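You operate a simulated robot arm through the tools that you are given. There is no shell and no other tool.

You run a simulated robot arm. Do the job below in one go: nothing can be reset, and whatever is moved stays where it is left.

JOB
Gauge the teal ball and bring it to the ball card's size.
Fine: lower the plate and read; pump, or let air out by the yellow button, to within half a centimetre; nozzle into its rest, plug into the valve.

It is judged by the outcome, as a careful person would: the job done as asked, and still so three seconds after it is handed in. It fails if anything else is knocked over, pushed out of place, dropped, spilled or broken.

ROBOT AND FRAMES
A 7-joint arm with a two-finger parallel gripper, fixed in place. Base frame: the origin is on the floor under the middle of its stand, x ahead of it, y to its left, z up; the work surface is at about z = 740. Lengths are in mm, angles in degrees, forces in N, time in s.
With the tool pointing down near the work surface it reaches from about 200 to 680 mm from the base axis. Its first joint turns from -143.0 to 143.0 degrees. Payload 3 kg.
Tool frame: the origin (TCP) lies between the finger pads and is the grasp point; the fingertips stand 30 mm ahead of it; z points along the fingers, y is the line along which they close. The gripper opens to 94 mm. The fingers are 28 mm wide and 10 mm thick; the gripper's body (50 by 96 mm) begins 55 mm behind the TCP.
Orientation is that of the tool frame in the base frame, as a unit quaternion [w, x, y, z]. With the fingers straight down and closing along the base's y, the tool's x points along the base's -x, its y along +y and its z along -z.

CONTROLS
- The arm moves only by the tool arm_command. Its argument "motion" is a list of rows, each a list of 7 numbers: the turn, a rotation vector about the tool's x, y, z in degrees, then the shift along the tool's x, y, z in mm, then the gripper command, from -1 (fully open) to 1 (shut), values between in proportion. In form: [[wx, wy, wz, tx, ty, tz, grip], ...]. A call has 1 to 20 rows; each row shifts and turns the commanded pose from where the row before left it, along the tool's axes as they then stand. Rows are played at 5 a second. More than 50 mm and 8.6 degrees between two rows, or a gripper value outside its range, and nothing of the call is played. A pose out of reach is approached as far as the arm can. The call stops where the force on the tool passes 90 N (or 10 N more than at its start, if that is more) or the arm is blocked; 0.2 s more then pass. Each finger travels about 45 mm/s and halts on what it meets, pressing with about 38 N; the grip force reading is that of the motor and also rises with nothing between the fingers. The clock runs only during rows and for 0.2 s after the last one: add rows that do not move to give the fingers time. The reply holds the time, the measured pose of the TCP, the force on the tool along the base axes, the opening and the grip force, in the units named above and with some noise, with the torque about the TCP (base axes, N m) and any sound that the robot's microphone picked up.
- Cameras (640 x 400 px; columns grow to the right, rows downward): "scene" is fixed at [391.2, -497.2, 1486.9]; the picture's right is [0.92, -0.40, 0.00], its down [-0.22, -0.49, -0.84] and it looks along [0.34, 0.77, -0.54] (base axes); focal length 329 px, centre (320, 200). "wrist" rides on the gripper at [76, 14, -102] in the tool frame; the picture's right is [-0.18, 0.98, 0.00], its down [-0.75, -0.14, -0.64] and it looks along [-0.63, -0.12, 0.77] (tool axes); focal length 243 px, centre (320, 200). There is no depth. A picture from a camera that has moved, and an enlarged one, comes with that camera's place and axes in the base frame and with its lens. The place of the scene camera against the robot may be out by one fixed shift of up to 12 mm in any direction.
- capture(camera): a new picture of that camera. The clock stands still meanwhile.
- move_column(by): moves the trunk up (or, below 0, down) by that many mm; the arm rides with it, the base frame stays. It gives what a move gives, with no picture.
- zoom(camera, box): a new picture of the part [left, top, right, bottom] of that camera's present view, enlarged. The clock stands still meanwhile.
- sign_off(): hands the job in; it is judged then, once.

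Nothing tells you positions but the pictures and the camera data. Unless the task says otherwise, let go and move clear before handing in.

The tools are called after ">>>" as a command line: name --pt "numbers of a row" for each row, then --argument value for the rest, lists and objects as JSON in quotes. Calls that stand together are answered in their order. arm_command: Moves the arm, as the interface text tells. Its arguments: {"type":"object","properties":{"motion":{"type":"array"}},"required":["motion"]} The other tools are called the same way: move_column (by) moves the trunk up or down; capture (camera) takes a picture; zoom (camera, box) takes an enlarged picture of a part of a camera's view; sign_off () hands the job in.

At the start:

```text
clock: 0.0
ee_pos: [626.4, 183.1, 1305.2]
orientation: [-0.001, 0.0, 1.0, -0.001]
contact_force: [0.1, 0.3, -0.2]
wrist_torque: [0.01, 0.01, 0.01]
width: 93.8
finger_force: 0.1
trunk travel left (down, up): [-275.0, 115.0]
```

scene: 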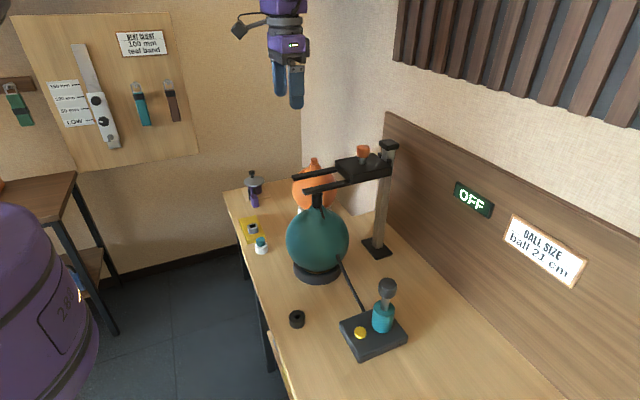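
wrist: 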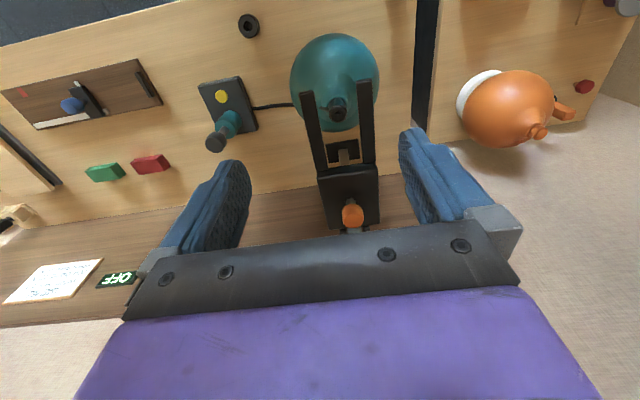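

I see a teal ball on a dark ring with a hose running to a pump block (yellow button, plunger handle), a gauge post with a fork-like plate above the ball, and a card saying "ball 21 cm". I'll look closer at these before moving.

>>> zoom --camera "scene" --box '[270, 130, 430, 230]'

>>> zoom --camera "scene" --box '[270, 250, 430, 370]'

>>> zoom --camera "scene" --box '[220, 160, 340, 260]'

>>> zoom --camera "scene" --box '[440, 170, 600, 290]'

>>> zoom --camera "wrist" --box '[180, 0, 420, 240]'

>>> zoom --camera "wrist" --box '[0, 40, 260, 300]'

```text
4.00 times, centred on (350, 180) of scene
camera zoom: at [391.2, -497.2, 1486.9], right [0.92, -0.4, 0.0], down [-0.22, -0.49, -0.84], along [0.34, 0.77, -0.54], focal length 1314 px, centre (200, 280)
```

zoom: 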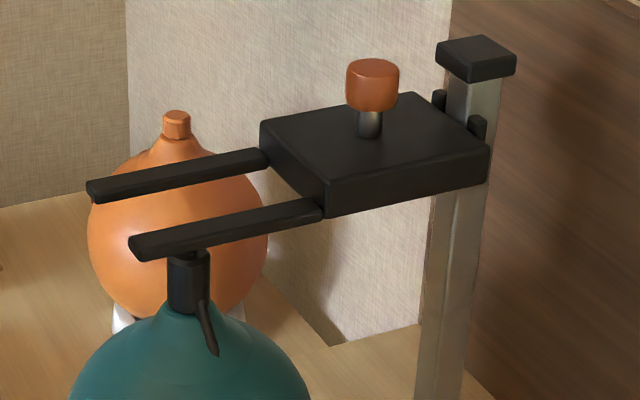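

```text
3.33 times, centred on (350, 310) of scene
camera zoom: at [391.2, -497.2, 1486.9], right [0.92, -0.4, 0.0], down [-0.22, -0.49, -0.84], along [0.34, 0.77, -0.54], focal length 1095 px, centre (220, -167)
```

zoom: 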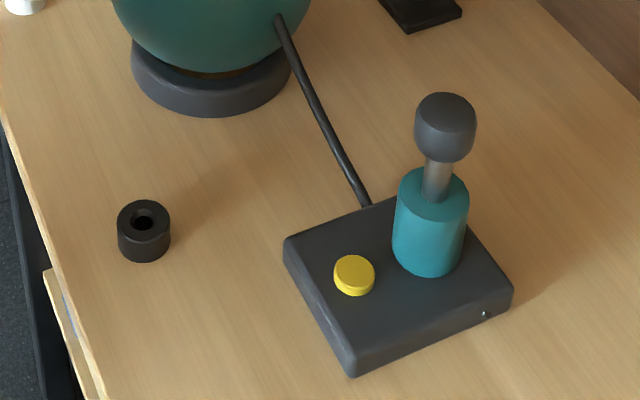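

```text
4.00 times, centred on (280, 210) of scene
camera zoom: at [391.2, -497.2, 1486.9], right [0.92, -0.4, 0.0], down [-0.22, -0.49, -0.84], along [0.34, 0.77, -0.54], focal length 1314 px, centre (480, 160)
```

zoom: 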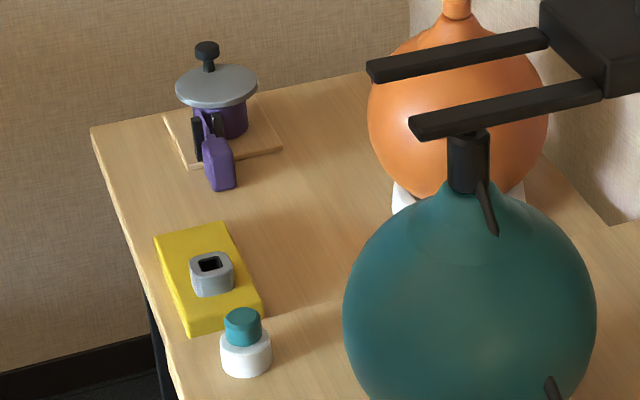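

```text
3.33 times, centred on (520, 230) of scene
camera zoom: at [391.2, -497.2, 1486.9], right [0.92, -0.4, 0.0], down [-0.22, -0.49, -0.84], along [0.34, 0.77, -0.54], focal length 1095 px, centre (-347, 100)
```

zoom: 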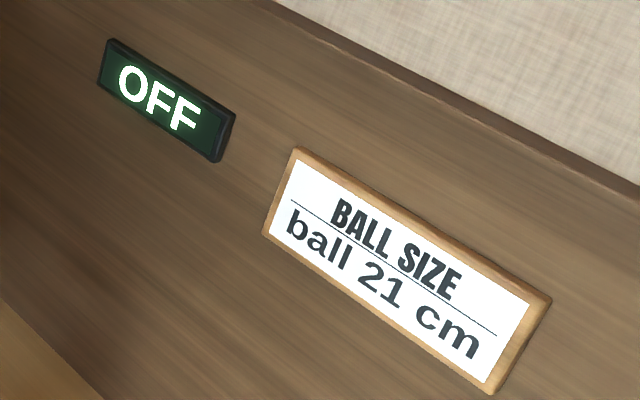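

```text
1.67 times, centred on (300, 120) of wrist
camera zoom: at [551.1, 197.0, 1408.7], right [0.18, 0.98, 0.0], down [0.75, -0.14, 0.64], along [0.63, -0.12, -0.77], focal length 404 px, centre (353, 333)
```

zoom: 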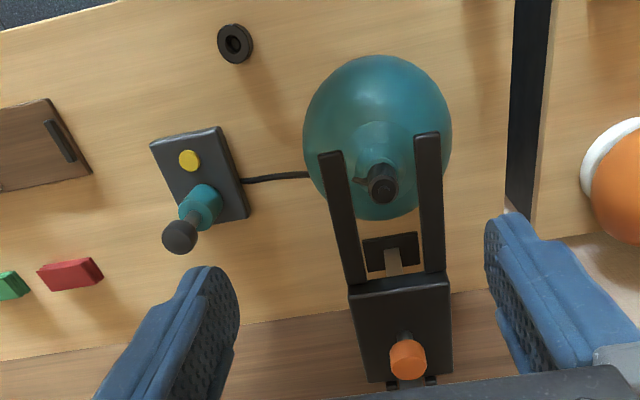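

```text
1.54 times, centred on (130, 170) of wrist
camera zoom: at [551.1, 197.0, 1408.7], right [0.18, 0.98, 0.0], down [0.75, -0.14, 0.64], along [0.63, -0.12, -0.77], focal length 373 px, centre (612, 246)
```

zoom: 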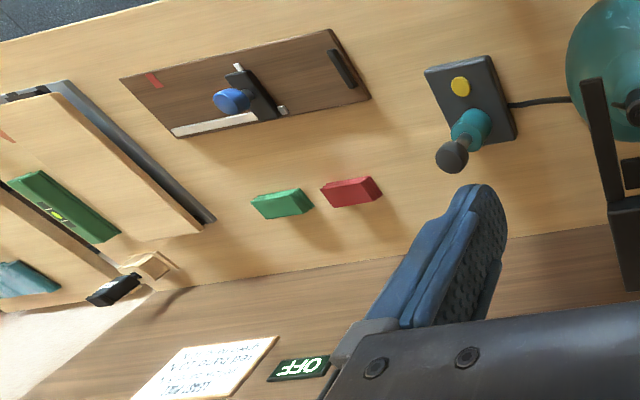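

The gauge fork straddles the nozzle on top of the ball, and I take the ball to be near (695, 200) with the post well behind it. I need closer views to find the scale and the plug before I move anything.

>>> zoom --camera "scene" --box '[340, 130, 420, 190]'

>>> zoom --camera "scene" --box '[350, 170, 420, 270]'

>>> zoom --camera "scene" --box '[280, 180, 360, 290]'

>>> zoom --camera "wrist" --box '[280, 60, 400, 240]'

>>> zoom --camera "scene" --box '[0, 10, 220, 180]'

```text
6.67 times, centred on (380, 160) of scene
camera zoom: at [391.2, -497.2, 1486.9], right [0.92, -0.4, 0.0], down [-0.22, -0.49, -0.84], along [0.34, 0.77, -0.54], focal length 2191 px, centre (-80, 467)
```

zoom: 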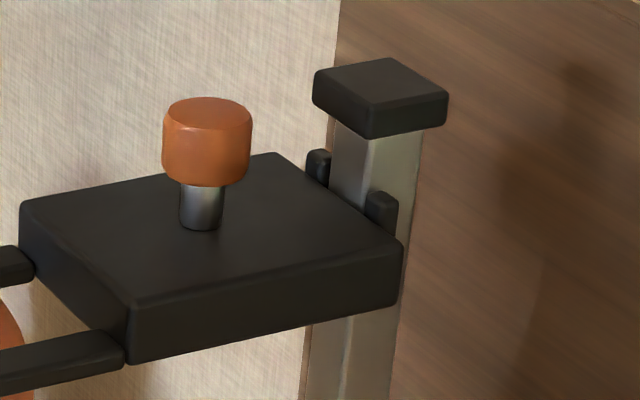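

```text
4.00 times, centred on (385, 220) of scene
camera zoom: at [391.2, -497.2, 1486.9], right [0.92, -0.4, 0.0], down [-0.22, -0.49, -0.84], along [0.34, 0.77, -0.54], focal length 1314 px, centre (60, 120)
```

zoom: 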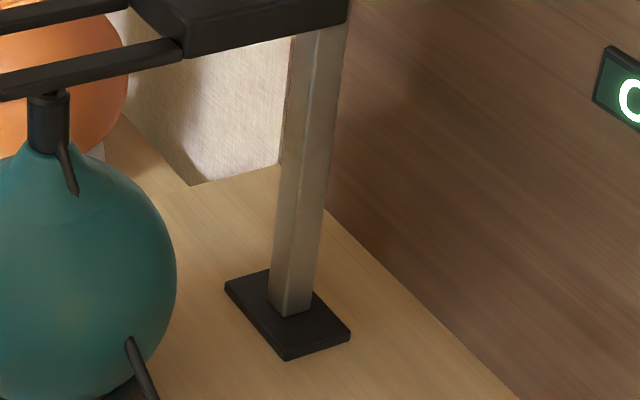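

```text
3.64 times, centred on (320, 235) of scene
camera zoom: at [391.2, -497.2, 1486.9], right [0.92, -0.4, 0.0], down [-0.22, -0.49, -0.84], along [0.34, 0.77, -0.54], focal length 1195 px, centre (320, 73)
```

zoom: 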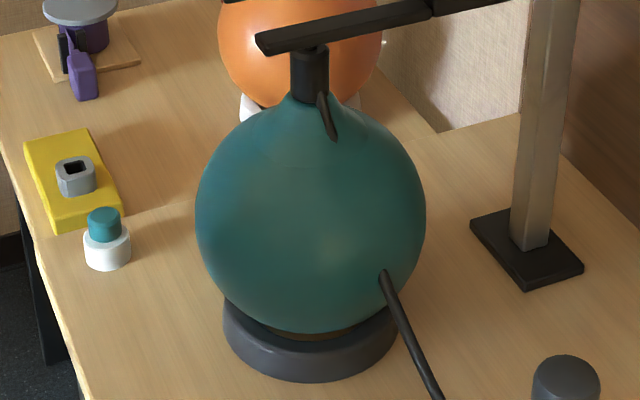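

```text
2.22 times, centred on (340, 150) of wrist
camera zoom: at [551.1, 197.0, 1408.7], right [0.18, 0.98, 0.0], down [0.75, -0.14, 0.64], along [0.63, -0.12, -0.77], focal length 539 px, centre (276, 311)
```

zoom: 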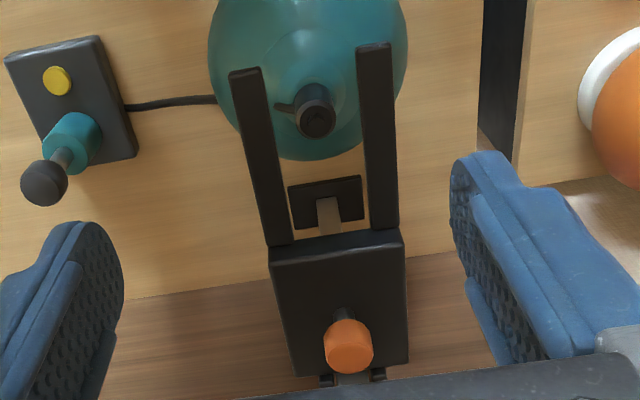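

```text
2.35 times, centred on (110, 95) of scene
camera zoom: at [391.2, -497.2, 1486.9], right [0.92, -0.4, 0.0], down [-0.22, -0.49, -0.84], along [0.34, 0.77, -0.54], focal length 773 px, centre (814, 447)
```

zoom: 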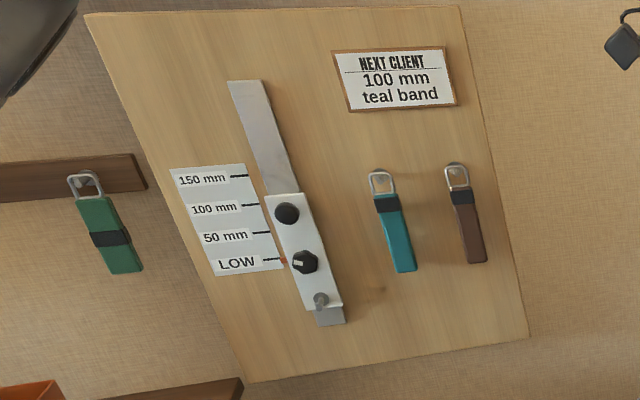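

The post carries no printed scale, so the dark "OFF" display on the back panel is probably the gauge readout. I'll test reach at this safe height by moving toward the knob, which I place near (829, 198, 1119).

>>> arm_command --pt "0 0 0 -25 3 0 -1" --pt "0 0 0 -25 3 0 -1" --pt "0 0 0 -25 3 0 -1" --pt "0 0 0 -25 3 0 -1" --pt "0 0 0 -25 3 0 -1" --pt "0 0 0 -25 0 0 -1" --pt "0 0 0 0 0 0 -1"

```text
clock: 1.6
ee_pos: [695.8, 191.5, 1303.1]
orientation: [0.0, 0.001, 1.0, 0.0]
contact_force: [-0.2, -0.3, -0.1]
wrist_torque: [0.02, -0.01, 0.01]
width: 94.1
finger_force: 0.0
out of reach, approached as far as the arm can: row 3, 4, 5, 6
trunk travel left (down, up): [-275.0, 115.0]
```

At this height, with the tool straight down, the arm tops out at about 720 mm radius. I'll back off a little and tilt the tool forward about 40°, which gives more reach and a better view of the display, the gauge and the plug.

>>> arm_command --pt "0 0 0 25 0 0 -1" --pt "0 0 0 25 0 0 -1" --pt "0 0 0 25 0 0 -1" --pt "0 0 0 0 0 0 -1"

```text
clock: 2.6
ee_pos: [622.1, 189.9, 1301.1]
orientation: [0.0, 0.0, 1.0, 0.0]
contact_force: [0.3, -0.4, 0.0]
wrist_torque: [0.0, 0.0, 0.0]
width: 94.0
finger_force: 0.1
trunk travel left (down, up): [-275.0, 115.0]
```

The commanded pose stops at the reach limit, so moves stay predictable. Next I'll tilt the tool forward 40° and look.

>>> arm_command --pt "0 -8 0 0 0 0 -1" --pt "0 -8 0 0 0 0 -1" --pt "0 -8 0 0 0 0 -1" --pt "0 -8 0 0 0 0 -1" --pt "0 -8 0 0 0 0 -1" --pt "0 0 0 0 0 0 -1"

>>> capture --camera "wrist"

>>> capture --camera "scene"

```text
clock: 4.0
ee_pos: [621.4, 190.0, 1304.3]
orientation: [0.343, 0.001, 0.939, -0.001]
contact_force: [0.4, 0.1, 0.0]
wrist_torque: [0.01, -0.03, 0.04]
width: 93.8
finger_force: 0.1
trunk travel left (down, up): [-275.0, 115.0]
```

```text
taken
camera wrist: at [497.6, 203.7, 1333.4], right [0.14, 0.98, 0.12], down [0.16, -0.14, 0.98], along [0.98, -0.12, -0.18], focal length 243 px, centre (320, 200)
```

wrist: 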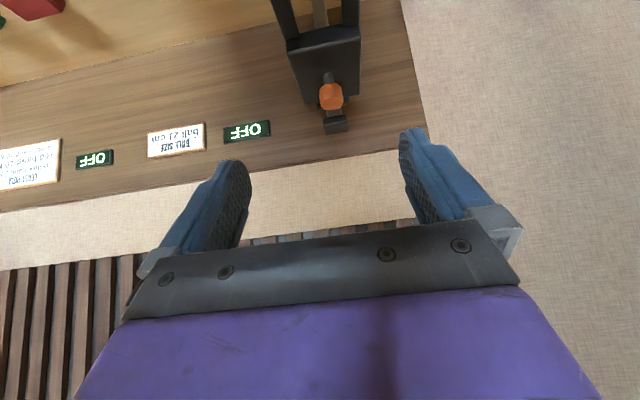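

```text
taken
```

scene: 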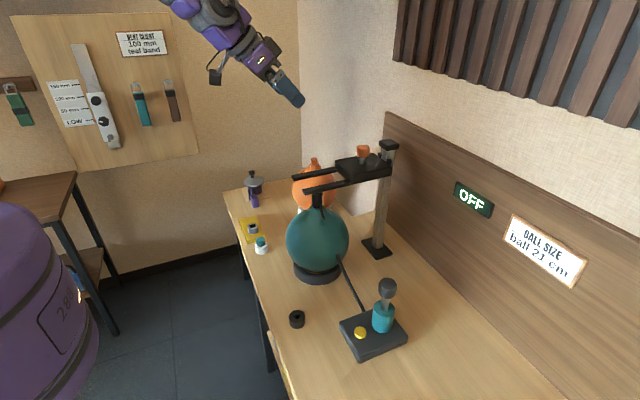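

There are two "OFF" displays, and the one beside the ball card is likely the gauge readout. I'll bring the tilted gripper over the orange knob at about (829, 198, 1119), staying above it, to check reach.

>>> arm_command --pt "0 0 0 -10.75 1 27.6 -1" --pt "0 0 0 -10.75 1 27.6 -1" --pt "0 0 0 -10.75 1 27.6 -1" --pt "0 0 0 -10.75 1 27.6 -1" --pt "0 0 0 -10.75 1 27.6 -1" --pt "0 0 0 -10.75 1 27.6 -1" --pt "0 0 0 -10.75 1 27.6 -1" --pt "0 0 0 -10.75 1 27.6 -1" --pt "0 0 0 0 0 0 -1"

>>> capture --camera "wrist"

>>> zoom --camera "scene" --box '[240, 70, 420, 200]'

```text
clock: 6.0
ee_pos: [828.9, 198.8, 1191.7]
orientation: [0.343, 0.0, 0.939, 0.0]
contact_force: [0.7, 0.2, -0.3]
wrist_torque: [-0.03, -0.01, -0.02]
width: 94.0
finger_force: 0.0
trunk travel left (down, up): [-275.0, 115.0]
```

```text
taken
camera wrist: at [705.6, 212.2, 1222.2], right [0.14, 0.98, 0.12], down [0.16, -0.14, 0.98], along [0.98, -0.12, -0.18], focal length 243 px, centre (320, 200)
```

wrist: 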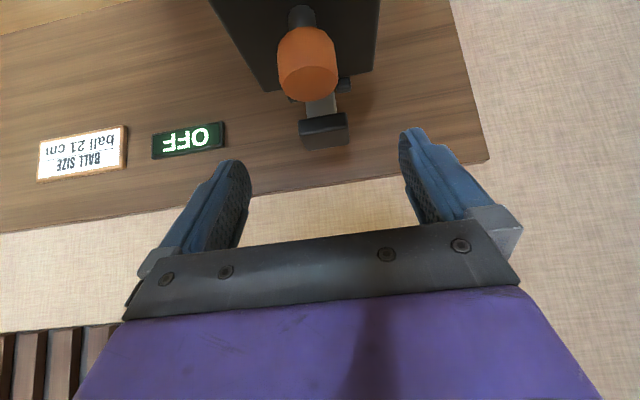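

```text
3.08 times, centred on (330, 135) of scene
camera zoom: at [391.2, -497.2, 1486.9], right [0.92, -0.4, 0.0], down [-0.22, -0.49, -0.84], along [0.34, 0.77, -0.54], focal length 1011 px, centre (289, 400)
```

zoom: 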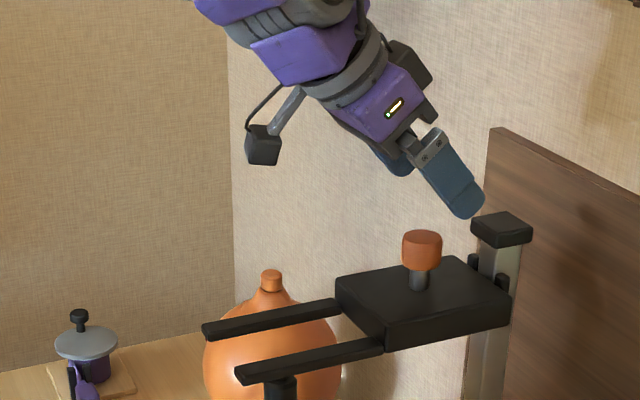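

The tilted tool reaches the knob, which I now place at about (821, 199, 1126). I'll ease the tilt to 30° so the wrist camera clears the nozzle, then come down until the fingers straddle the knob.

>>> arm_command --pt "0 5 0 0 0 0 -1" --pt "0 5 0 0 0 0 -1" --pt "0 0 0 6.6 0 5.4 -1" --pt "0 0 0 6.6 0 5.4 -1" --pt "0 0 0 6.6 0 5.4 -1" --pt "0 0 0 6.6 0 5.4 -1" --pt "0 0 0 0 0 0 -1"

>>> capture --camera "wrist"

>>> zoom --camera "scene" --box '[280, 70, 440, 200]'

```text
clock: 7.6
ee_pos: [817.4, 198.9, 1158.1]
orientation: [0.26, 0.001, 0.966, -0.001]
contact_force: [0.5, 0.1, 0.7]
wrist_torque: [0.02, -0.01, 0.01]
width: 94.2
finger_force: 0.1
trunk travel left (down, up): [-275.0, 115.0]
```

```text
taken
camera wrist: at [700.2, 211.9, 1209.5], right [0.16, 0.98, 0.09], down [0.33, -0.14, 0.93], along [0.93, -0.12, -0.35], focal length 243 px, centre (320, 200)
```

wrist: 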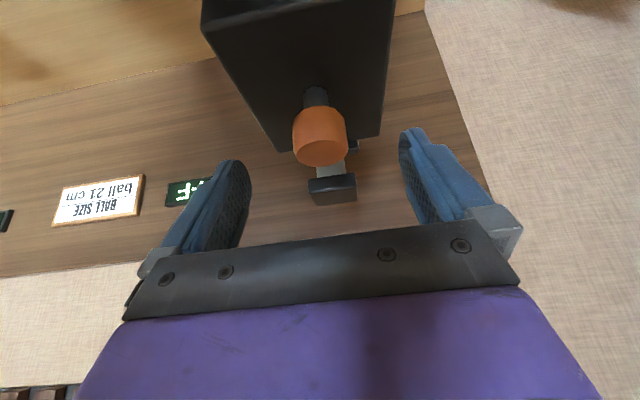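

```text
3.08 times, centred on (360, 135) of scene
camera zoom: at [391.2, -497.2, 1486.9], right [0.92, -0.4, 0.0], down [-0.22, -0.49, -0.84], along [0.34, 0.77, -0.54], focal length 1011 px, centre (197, 400)
```

zoom: 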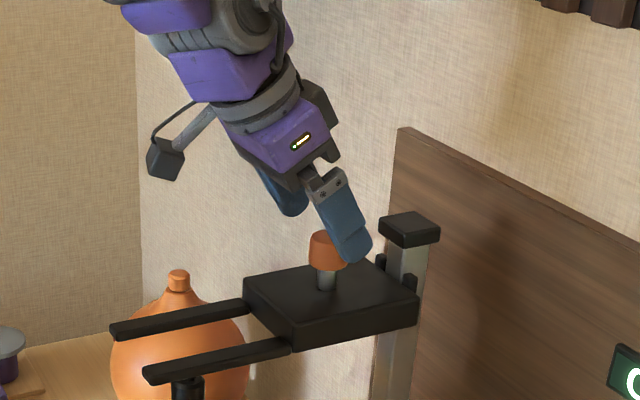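

The knob is centred between the fingers. I'll lower about 24 mm and close on it.

>>> arm_command --pt "0 0 0 3.4 0 7.3 -1" --pt "0 0 0 3.4 0 7.3 -1" --pt "0 0 0 3.4 0 7.3 -1" --pt "0 0 0 0 0 0 1" --pt "0 0 0 0 0 0 1" --pt "0 0 0 0 0 0 1" --pt "0 0 0 0 0 0 1" --pt "0 0 0 0 0 0 1" --pt "0 0 0 0 0 0 1"

>>> zoom --camera "scene" --box '[280, 70, 440, 200]'

```text
clock: 9.6
ee_pos: [818.8, 200.1, 1132.9]
orientation: [0.259, 0.0, 0.966, 0.0]
contact_force: [0.3, 5.1, 0.0]
wrist_torque: [0.66, -0.18, 0.21]
width: 35.7
finger_force: 44.8
trunk travel left (down, up): [-275.0, 115.0]
```

```text
3.08 times, centred on (360, 135) of scene
camera zoom: at [391.2, -497.2, 1486.9], right [0.92, -0.4, 0.0], down [-0.22, -0.49, -0.84], along [0.34, 0.77, -0.54], focal length 1011 px, centre (197, 400)
```

zoom: 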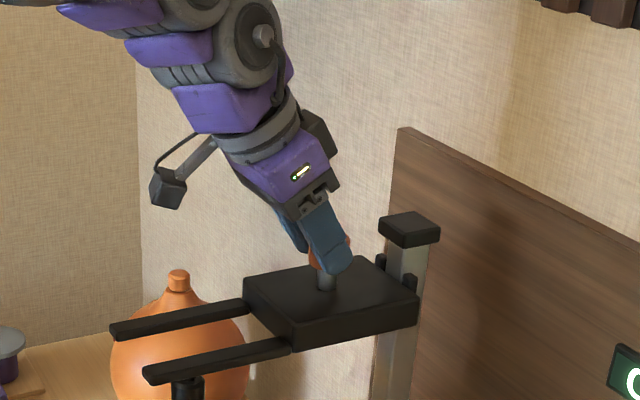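

The fingers are on the knob at 35.7 mm opening. I'll lower the plate slowly in small steps, watching the force and the display.

>>> arm_command --pt "0 0 0 2.5 0.3 4.33 1" --pt "0 0 0 2.5 0.3 4.33 1" --pt "0 0 0 2.5 0.3 4.33 1" --pt "0 0 0 2.5 0 4.33 1" --pt "0 0 0 0 0 0 1"

>>> zoom --camera "scene" --box '[280, 100, 520, 280]'

```text
clock: 10.8
ee_pos: [820.3, 198.8, 1111.1]
orientation: [0.258, 0.001, 0.966, -0.001]
contact_force: [-1.8, 8.2, -10.5]
wrist_torque: [0.77, 0.74, -0.02]
width: 35.1
finger_force: 45.2
trunk travel left (down, up): [-275.0, 115.0]
```

```text
2.22 times, centred on (400, 190) of scene
camera zoom: at [391.2, -497.2, 1486.9], right [0.92, -0.4, 0.0], down [-0.22, -0.49, -0.84], along [0.34, 0.77, -0.54], focal length 730 px, centre (142, 222)
```

zoom: 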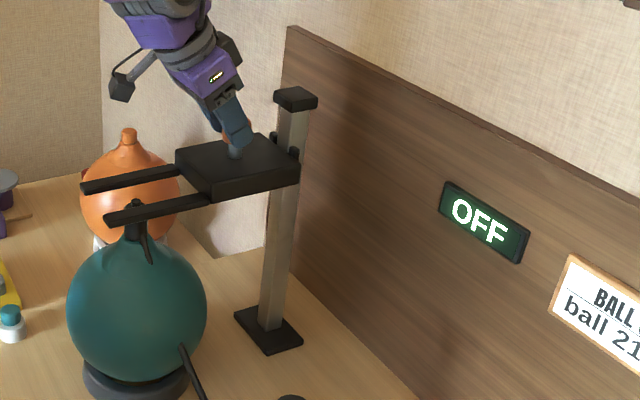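

The plate follows and hangs on the gripper with about 10 N. I'll keep lowering in small steps.

>>> arm_command --pt "0 0 0 2.5 0 4.33 1" --pt "0 0 0 2.5 0 4.33 1" --pt "0 0 0 2.5 0 4.33 1" --pt "0 0 0 2.5 0 4.33 1" --pt "0 0 0 2.5 0 4.33 1" --pt "0 0 0 2.5 0 4.33 1" --pt "0 0 0 0 0 0 1"

>>> zoom --camera "scene" --box '[280, 100, 520, 280]'

```text
clock: 12.4
ee_pos: [819.7, 198.4, 1083.3]
orientation: [0.259, 0.0, 0.966, 0.0]
contact_force: [-2.8, 9.9, -10.8]
wrist_torque: [0.82, -0.6, 0.13]
width: 35.6
finger_force: 45.0
trunk travel left (down, up): [-275.0, 115.0]
```

```text
2.22 times, centred on (400, 190) of scene
camera zoom: at [391.2, -497.2, 1486.9], right [0.92, -0.4, 0.0], down [-0.22, -0.49, -0.84], along [0.34, 0.77, -0.54], focal length 730 px, centre (142, 222)
```

zoom: 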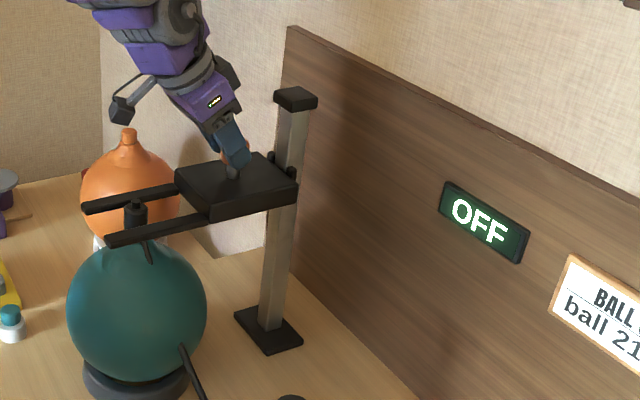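

Still about 10 N and OFF, so the plate hasn't reached the ball yet. I'll keep lowering with a slight +y correction.

>>> arm_command --pt "0 0 0 2.5 0.7 4.33 1" --pt "0 0 0 2.5 0.7 4.33 1" --pt "0 0 0 2.5 0 4.33 1" --pt "0 0 0 2.5 0 4.33 1" --pt "0 0 0 2.5 0 4.33 1" --pt "0 0 0 0 0 0 1"

>>> zoom --camera "scene" --box '[280, 100, 520, 280]'

```text
clock: 13.8
ee_pos: [818.9, 199.9, 1058.9]
orientation: [0.258, 0.001, 0.966, 0.0]
contact_force: [-5.2, 3.1, -7.7]
wrist_torque: [0.56, -0.36, 0.0]
width: 35.6
finger_force: 45.2
trunk travel left (down, up): [-275.0, 115.0]
```

```text
2.22 times, centred on (400, 190) of scene
camera zoom: at [391.2, -497.2, 1486.9], right [0.92, -0.4, 0.0], down [-0.22, -0.49, -0.84], along [0.34, 0.77, -0.54], focal length 730 px, centre (142, 222)
```

zoom: 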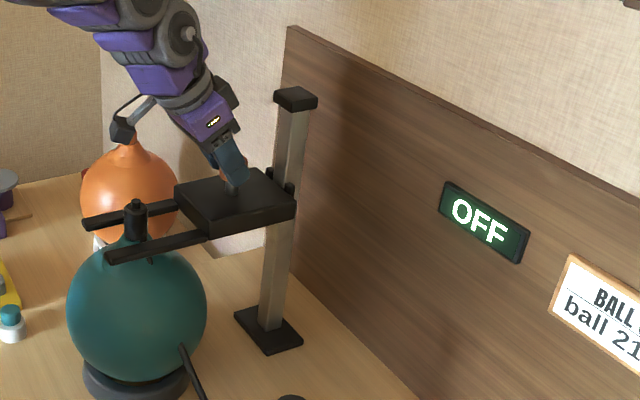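

Lateral forces are small now. I'll continue in finer steps as the prongs near the ball.

>>> arm_command --pt "0 0 0 2.3 0 3.2 1" --pt "0 0 0 2.3 0 3.2 1" --pt "0 0 0 2 0 3.46 1" --pt "0 0 0 2 0 3.46 1" --pt "0 0 0 0 0 0 1"

>>> zoom --camera "scene" --box '[280, 100, 520, 280]'

```text
clock: 15.0
ee_pos: [819.6, 199.4, 1043.0]
orientation: [0.259, 0.0, 0.966, 0.0]
contact_force: [1.6, 1.2, -8.3]
wrist_torque: [0.55, -0.98, -0.11]
width: 35.1
finger_force: 45.5
trunk travel left (down, up): [-275.0, 115.0]
```

```text
2.22 times, centred on (400, 190) of scene
camera zoom: at [391.2, -497.2, 1486.9], right [0.92, -0.4, 0.0], down [-0.22, -0.49, -0.84], along [0.34, 0.77, -0.54], focal length 730 px, centre (142, 222)
```

zoom: 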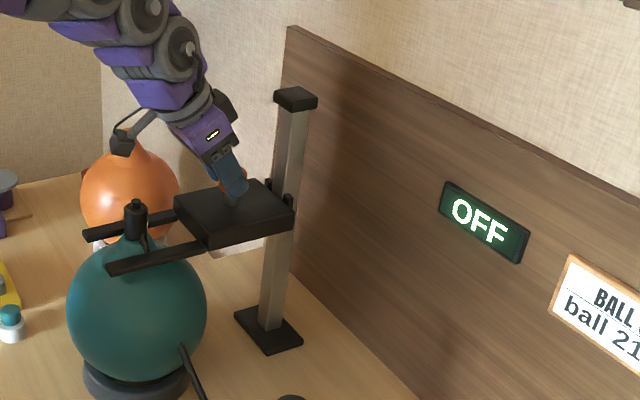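

No contact yet, so I'll continue the careful descent.

>>> arm_command --pt "0 0 0 2 0 3.46 1" --pt "0 0 0 2 0 3.46 1" --pt "0 0 0 2 0 3.46 1" --pt "0 0 0 0 0 0 1"

>>> zoom --camera "scene" --box '[280, 100, 520, 280]'

```text
clock: 16.0
ee_pos: [818.8, 199.8, 1029.9]
orientation: [0.259, 0.001, 0.966, 0.0]
contact_force: [6.0, -2.0, -9.2]
wrist_torque: [0.46, -0.77, 0.0]
width: 35.4
finger_force: 44.8
trunk travel left (down, up): [-275.0, 115.0]
```

```text
2.22 times, centred on (400, 190) of scene
camera zoom: at [391.2, -497.2, 1486.9], right [0.92, -0.4, 0.0], down [-0.22, -0.49, -0.84], along [0.34, 0.77, -0.54], focal length 730 px, centre (142, 222)
```

zoom: 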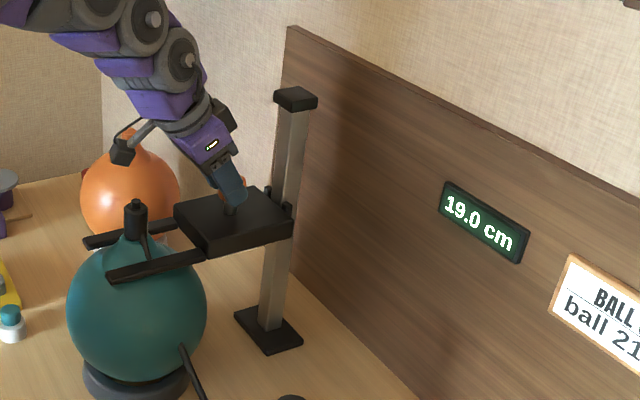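

The display has switched on and reads 19.0 cm, which matches my visual estimate of about 19 cm. I'll lower a little further to see whether the reading holds, confirming the plate is resting on the ball.

>>> arm_command --pt "0 0 0 0.7 0 1.2 1" --pt "0 0 0 0.7 0 1.2 1" --pt "0 0 0 0 0 0 1"

>>> zoom --camera "scene" --box '[440, 170, 520, 230]'

>>> zoom --camera "scene" --box '[280, 160, 400, 260]'

```text
clock: 16.8
ee_pos: [818.9, 199.9, 1029.7]
orientation: [0.261, 0.0, 0.965, 0.0]
contact_force: [4.9, -1.8, 5.4]
wrist_torque: [-0.56, 0.88, -0.2]
width: 35.2
finger_force: 45.0
trunk travel left (down, up): [-275.0, 115.0]
```

```text
6.67 times, centred on (480, 200) of scene
camera zoom: at [391.2, -497.2, 1486.9], right [0.92, -0.4, 0.0], down [-0.22, -0.49, -0.84], along [0.34, 0.77, -0.54], focal length 2191 px, centre (-747, 200)
```

zoom: 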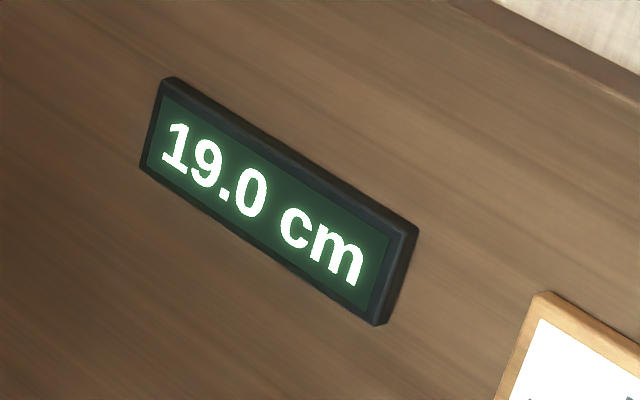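

```text
4.00 times, centred on (340, 210) of scene
camera zoom: at [391.2, -497.2, 1486.9], right [0.92, -0.4, 0.0], down [-0.22, -0.49, -0.84], along [0.34, 0.77, -0.54], focal length 1314 px, centre (240, 160)
```

zoom: 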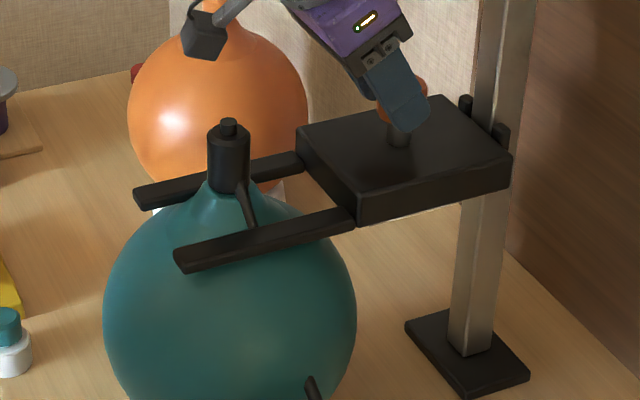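

Contact is confirmed: the force flipped upward and the height held, so the ball is 19.0 cm and needs pumping to 21. I'll raise the plate a few mm and let go there to see whether it holds by itself; a slip that small is harmless.

>>> arm_command --pt "0 0 0 -1.5 0 -2.6 1" --pt "0 0 0 -1.5 0 -2.6 1" --pt "0 0 0 -1.5 0 -2.6 1" --pt "0 0 0 0 0 0 1"

>>> zoom --camera "scene" --box '[280, 100, 520, 280]'

```text
clock: 17.8
ee_pos: [818.9, 200.4, 1037.2]
orientation: [0.258, 0.001, 0.966, -0.001]
contact_force: [4.4, -3.4, -9.8]
wrist_torque: [0.34, 1.26, -0.14]
width: 35.4
finger_force: 44.5
trunk travel left (down, up): [-275.0, 115.0]
```

```text
2.22 times, centred on (400, 190) of scene
camera zoom: at [391.2, -497.2, 1486.9], right [0.92, -0.4, 0.0], down [-0.22, -0.49, -0.84], along [0.34, 0.77, -0.54], focal length 730 px, centre (142, 222)
```

zoom: 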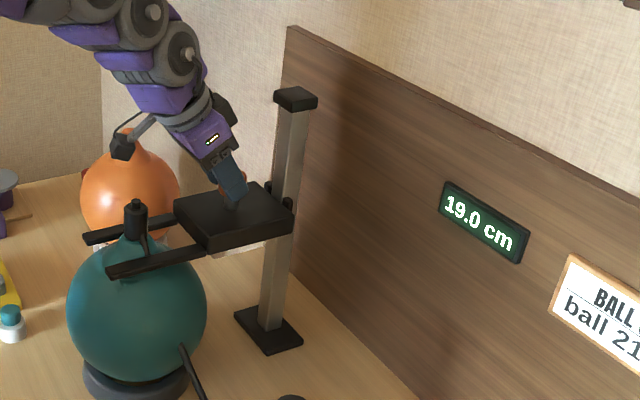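

The display keeps 19.0 cm even with the plate lifted about 7 mm, so it latches a reading. Now I'll open the fingers to see whether the plate stays put.

>>> arm_command --pt "0 0 0 0 0 0 0.0" --pt "0 0 0 0 0 0 -0.3" --pt "0 0 0 0 0 0 -0.3" --pt "0 0 0 0 0 0 -0.3" --pt "0 0 0 0 0 0 -0.3"

>>> zoom --camera "scene" --box '[280, 100, 520, 280]'

```text
clock: 19.0
ee_pos: [819.0, 200.7, 1039.0]
orientation: [0.26, 0.001, 0.966, -0.001]
contact_force: [0.0, 0.2, -0.5]
wrist_torque: [0.03, -0.01, 0.02]
width: 61.0
finger_force: 0.0
trunk travel left (down, up): [-275.0, 115.0]
```

```text
2.22 times, centred on (400, 190) of scene
camera zoom: at [391.2, -497.2, 1486.9], right [0.92, -0.4, 0.0], down [-0.22, -0.49, -0.84], along [0.34, 0.77, -0.54], focal length 730 px, centre (142, 222)
```

zoom: 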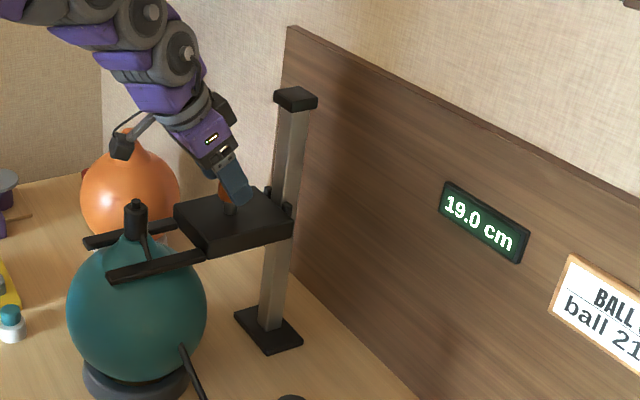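

I'll compare the plate's position with the contact picture at the same zoom.

>>> zoom --camera "scene" --box '[280, 160, 400, 260]'

>>> capture --camera "wrist"

```text
4.00 times, centred on (340, 210) of scene
camera zoom: at [391.2, -497.2, 1486.9], right [0.92, -0.4, 0.0], down [-0.22, -0.49, -0.84], along [0.34, 0.77, -0.54], focal length 1314 px, centre (240, 160)
```

zoom: 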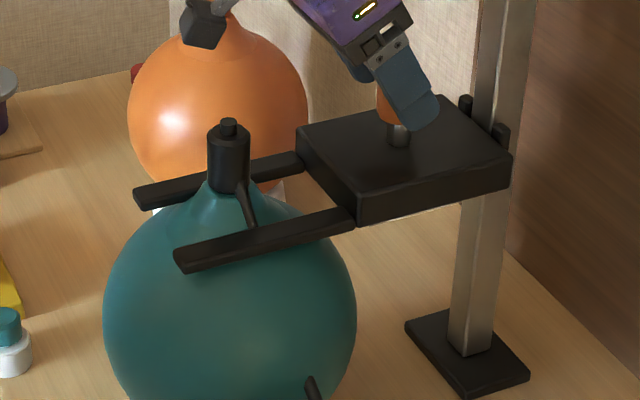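

```text
taken
camera wrist: at [701.5, 213.4, 1089.4], right [0.16, 0.98, 0.09], down [0.33, -0.14, 0.93], along [0.93, -0.12, -0.35], focal length 243 px, centre (320, 200)
```

wrist: 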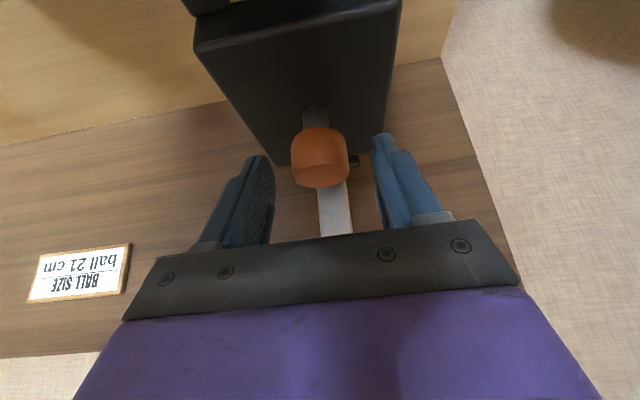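

The plate has slid back onto the ball, so it rests there under its own weight and will give a live reading while I pump. I'll back off the knob along the tool axis, rise, and move over to the pump for a closer look.

>>> arm_command --pt "0 0 0 0 0 0 -1" --pt "0 0 0 0 0 0 -1" --pt "0 0 0 0 0 0 -1" --pt "0 0 0 0 0 -20 -1" --pt "0 0 0 0 0 -25 -1" --pt "0 0 0 0 0 -25 -1" --pt "0 0 0 -10 0 -20 -1" --pt "0 0 0 -15 0 -25 -1" --pt "0 0 0 0 -25 0 -1" --pt "0 0 0 4 -36 -2.5 -1" --pt "0 0 0 4 -36 -2.5 -1" --pt "0 0 0 4 -36 -2.5 -1" --pt "0 0 0 4 -36 -2.5 -1" --pt "0 0 0 4 -36 -2.5 -1" --pt "0 0 0 4 -36 -2.5 -1" --pt "0 0 0 4 -36 -2.5 -1" --pt "0 0 0 0 0 0 -1"

>>> capture --camera "wrist"

>>> capture --camera "scene"

```text
clock: 22.6
ee_pos: [750.1, -77.9, 1150.8]
orientation: [0.259, 0.001, 0.966, 0.001]
contact_force: [-0.7, 0.2, -0.5]
wrist_torque: [0.0, 0.03, 0.02]
width: 94.2
finger_force: 0.1
trunk travel left (down, up): [-275.0, 115.0]
```

```text
taken
camera wrist: at [633.5, -65.0, 1202.4], right [0.16, 0.98, 0.09], down [0.33, -0.14, 0.93], along [0.93, -0.12, -0.35], focal length 243 px, centre (320, 200)
```

wrist: 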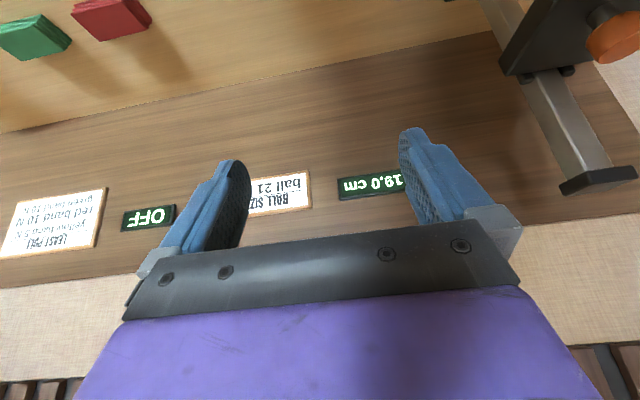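

```text
taken
```

scene: 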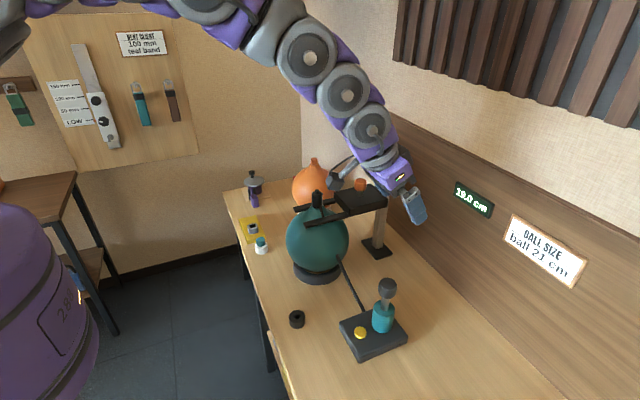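

The live "19.0 cm" still shows. I'll turn the tool straight down and pull back so the wrist camera can see the pump.

>>> arm_command --pt "0 7.5 0 0 0 0 -1" --pt "0 7.5 0 0 0 0 -1" --pt "0 7.5 0 0 0 0 -1" --pt "0 7.5 0 0 0 0 -1" --pt "0 0 0 35 0 12 -1" --pt "0 0 0 35 0 12 -1" --pt "0 0 0 35 0 12 -1" --pt "0 0 0 35 0 12 -1" --pt "0 0 0 0 0 0 -1"

>>> capture --camera "wrist"

>>> zoom --camera "wrist" --box '[200, 60, 440, 240]'

```text
clock: 24.6
ee_pos: [606.8, -76.3, 1103.2]
orientation: [0.001, 0.0, 1.0, 0.0]
contact_force: [0.9, 0.1, 0.2]
wrist_torque: [-0.01, -0.01, 0.02]
width: 94.2
finger_force: 0.1
trunk travel left (down, up): [-275.0, 115.0]
```

```text
taken
camera wrist: at [532.1, -63.8, 1206.0], right [0.18, 0.98, 0.0], down [0.75, -0.14, 0.64], along [0.63, -0.12, -0.77], focal length 243 px, centre (320, 200)
```

wrist: 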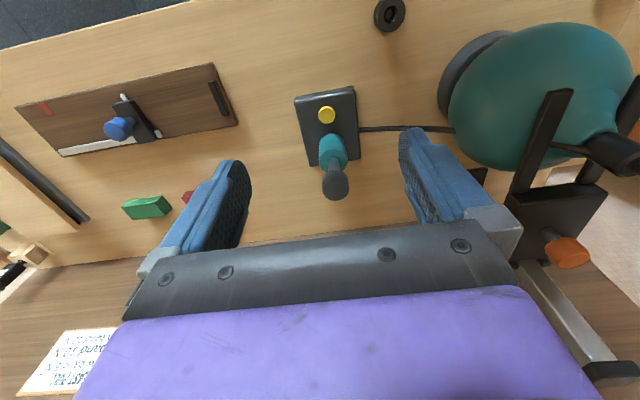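

```text
2.22 times, centred on (320, 150) of wrist
camera zoom: at [532.1, -63.8, 1206.0], right [0.18, 0.98, 0.0], down [0.75, -0.14, 0.64], along [0.63, -0.12, -0.77], focal length 539 px, centre (320, 311)
```

zoom: 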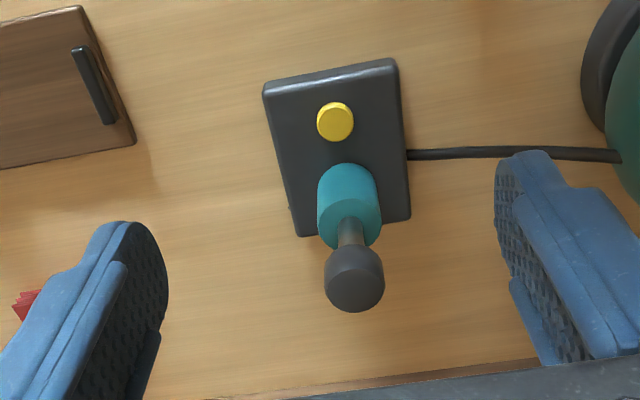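

From two wrist views the pump handle is at about (758, -83, 900) and the yellow button near (690, -82). I'll tilt 20° and stop 80 mm above the handle to check alignment.

>>> arm_command --pt "0 -6.67 0 0 0 0 -1" --pt "0 -6.67 0 0 0 0 -1" --pt "0 -6.66 0 0 0 0 -1" --pt "0 0 0 -16.7 -1.2 24.3 -1" --pt "0 0 0 -16.7 -1.2 24.3 -1" --pt "0 0 0 -16.7 -1.2 24.3 -1" --pt "0 0 0 -16.7 -1.2 24.3 -1" --pt "0 0 0 -16.7 -1.2 24.3 -1" --pt "0 0 0 -16.7 -1.2 24.3 -1" --pt "0 0 0 0 0 0 -1"

>>> capture --camera "wrist"

>>> zoom --camera "scene" --box '[320, 200, 480, 370]'

```text
clock: 26.8
ee_pos: [753.2, -85.4, 1001.7]
orientation: [0.174, 0.001, 0.985, 0.002]
contact_force: [0.3, -0.5, 0.9]
wrist_torque: [0.02, 0.05, 0.02]
width: 93.9
finger_force: 0.1
trunk travel left (down, up): [-275.0, 115.0]
```

```text
taken
camera wrist: at [646.5, -73.1, 1071.9], right [0.17, 0.98, 0.06], down [0.49, -0.14, 0.86], along [0.86, -0.12, -0.5], focal length 243 px, centre (320, 200)
```

wrist: 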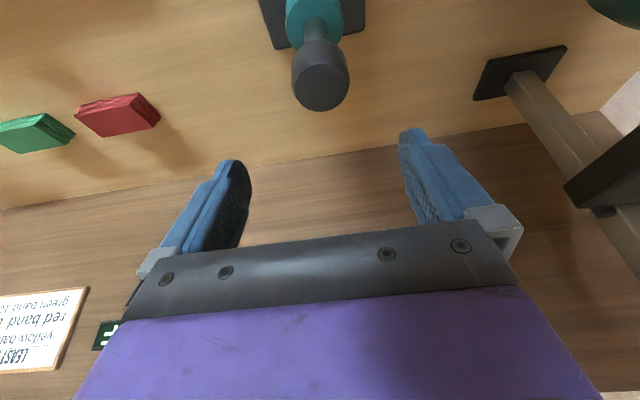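

```text
2.35 times, centred on (400, 285) of scene
camera zoom: at [391.2, -497.2, 1486.9], right [0.92, -0.4, 0.0], down [-0.22, -0.49, -0.84], along [0.34, 0.77, -0.54], focal length 773 px, centre (132, 0)
```

zoom: 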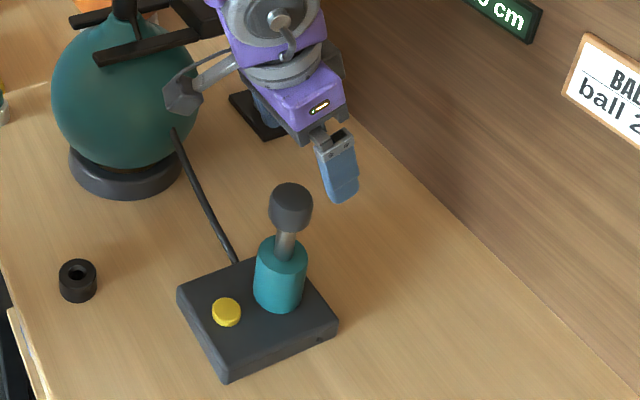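

The handle lines up between the fingers. I'll descend so the fingertips straddle only the handle's head and close on it.

>>> arm_command --pt "0 0 0 7.6 0.85 19.5 -1" --pt "0 0 0 7.6 0.85 19.5 -1" --pt "0 0 0 7.6 0.85 19.5 -1" --pt "0 0 0 7.6 0.85 19.5 -1" --pt "0 0 0 0 0 0 -1"

>>> zoom --camera "scene" --box '[340, 240, 440, 360]'

>>> zoom --camera "wrist" --box '[200, 20, 440, 240]'

```text
clock: 28.0
ee_pos: [751.4, -81.9, 918.1]
orientation: [0.175, 0.001, 0.984, 0.0]
contact_force: [-0.4, -0.1, 0.0]
wrist_torque: [0.01, 0.01, 0.0]
width: 94.1
finger_force: 0.1
trunk travel left (down, up): [-275.0, 115.0]
```

```text
3.33 times, centred on (390, 300) of scene
camera zoom: at [391.2, -497.2, 1486.9], right [0.92, -0.4, 0.0], down [-0.22, -0.49, -0.84], along [0.34, 0.77, -0.54], focal length 1095 px, centre (87, -133)
```

zoom: 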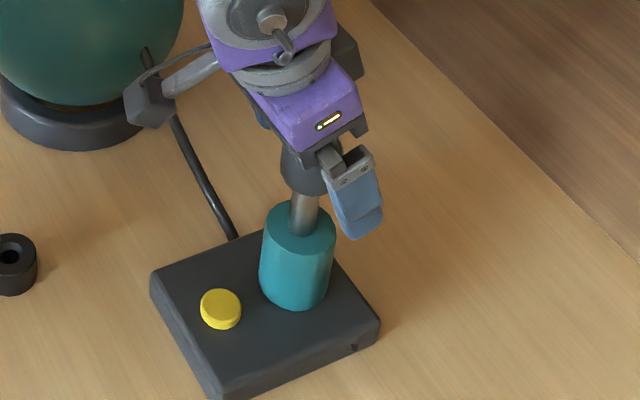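

```text
1.82 times, centred on (320, 130) of wrist
camera zoom: at [645.6, -68.3, 988.6], right [0.17, 0.98, 0.06], down [0.49, -0.14, 0.86], along [0.86, -0.12, -0.5], focal length 441 px, centre (320, 327)
```

zoom: 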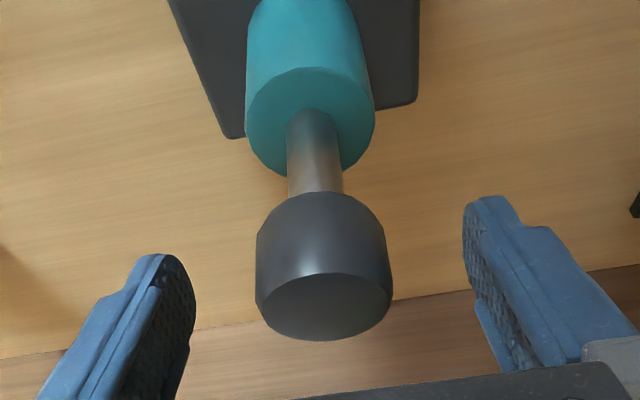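

The head spans about z 888–916 and the fingertips end near 885, with the cylinder top around 828, so there's roughly 50 mm of stroke. I'll close on the handle and push down gently.

>>> arm_command --pt "0 0 0 0 0.3 0 1" --pt "0 0 0 0 0.3 0 1" --pt "0 0 0 0 0 0 1" --pt "0 0 0 0 0 0 1" --pt "0 0 0 0 0 0 1" --pt "0 0 0 0 0 0 1"

```text
clock: 29.4
ee_pos: [753.2, -81.5, 917.1]
orientation: [0.174, 0.001, 0.985, 0.0]
contact_force: [-0.1, 2.9, -0.5]
wrist_torque: [0.06, 0.05, 0.03]
width: 42.4
finger_force: 44.5
trunk travel left (down, up): [-275.0, 115.0]
```

The grip is on the 42 mm handle. Now the first part of the down-stroke.

>>> arm_command --pt "0 0 0 2.74 0 7.52 1" --pt "0 0 0 2.74 0 7.52 1" --pt "0 0 0 2.74 0 7.52 1" --pt "0 0 0 0 0 0 1"

>>> zoom --camera "scene" --box '[270, 170, 510, 350]'

```text
clock: 30.4
ee_pos: [752.0, -80.0, 894.3]
orientation: [0.175, 0.001, 0.985, -0.001]
contact_force: [11.9, 1.7, 4.1]
wrist_torque: [-0.14, -0.37, 0.0]
width: 42.4
finger_force: 44.9
trunk travel left (down, up): [-275.0, 115.0]
```

```text
2.22 times, centred on (390, 260) of scene
camera zoom: at [391.2, -497.2, 1486.9], right [0.92, -0.4, 0.0], down [-0.22, -0.49, -0.84], along [0.34, 0.77, -0.54], focal length 730 px, centre (164, 67)
```

zoom: 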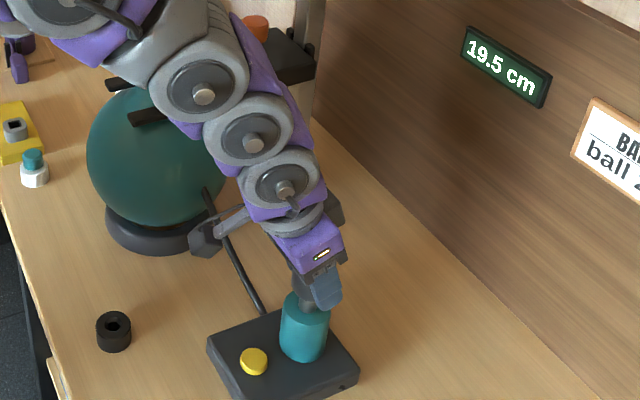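

The display is live: it reads 19.5 cm after 23 mm of stroke. I'll continue the down-stroke slowly.

>>> arm_command --pt "0 0 0 1.5 0 6.0 1" --pt "0 0 0 1.5 0 6.0 1" --pt "0 0 0 2.0 0 5.6 1" --pt "0 0 0 0 0 0 1"

>>> zoom --camera "scene" --box '[270, 170, 510, 350]'

```text
clock: 31.4
ee_pos: [751.5, -79.0, 874.5]
orientation: [0.175, 0.001, 0.985, 0.0]
contact_force: [1.8, 0.1, 6.3]
wrist_torque: [-0.02, 0.22, 0.04]
width: 42.0
finger_force: 44.8
trunk travel left (down, up): [-275.0, 115.0]
heard: click
```

```text
2.22 times, centred on (390, 260) of scene
camera zoom: at [391.2, -497.2, 1486.9], right [0.92, -0.4, 0.0], down [-0.22, -0.49, -0.84], along [0.34, 0.77, -0.54], focal length 730 px, centre (164, 67)
```

zoom: 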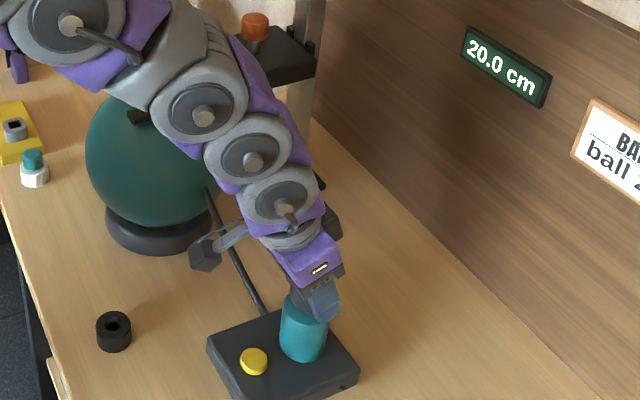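

The stroke ended with a click and 20.0 cm. I'll draw the handle back up to its start height and check the reading stays.

>>> arm_command --pt "0 0 0 -2.74 0 -7.52 1" --pt "0 0 0 -2.74 0 -7.52 1" --pt "0 0 0 -2.74 0 -7.52 1" --pt "0 0 0 -2.74 0 -7.52 1" --pt "0 0 0 -2.74 0 -7.52 1" --pt "0 0 0 0 0 0 1"

>>> zoom --camera "scene" --box '[270, 170, 510, 350]'

```text
clock: 32.8
ee_pos: [752.1, -80.6, 912.2]
orientation: [0.174, 0.0, 0.985, 0.0]
contact_force: [-3.5, -0.4, 1.4]
wrist_torque: [0.12, 0.33, 0.02]
width: 42.6
finger_force: 45.0
trunk travel left (down, up): [-275.0, 115.0]
```

```text
2.22 times, centred on (390, 260) of scene
camera zoom: at [391.2, -497.2, 1486.9], right [0.92, -0.4, 0.0], down [-0.22, -0.49, -0.84], along [0.34, 0.77, -0.54], focal length 730 px, centre (164, 67)
```

zoom: 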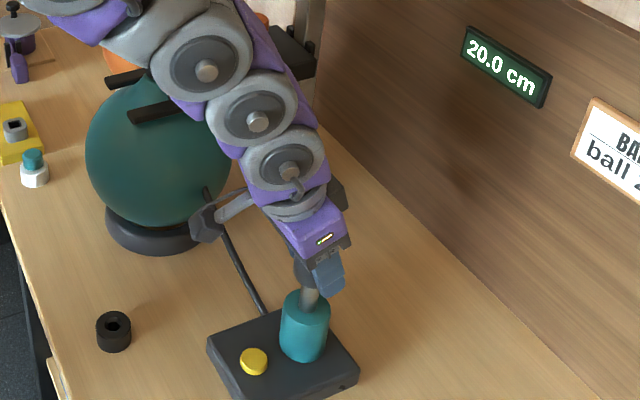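

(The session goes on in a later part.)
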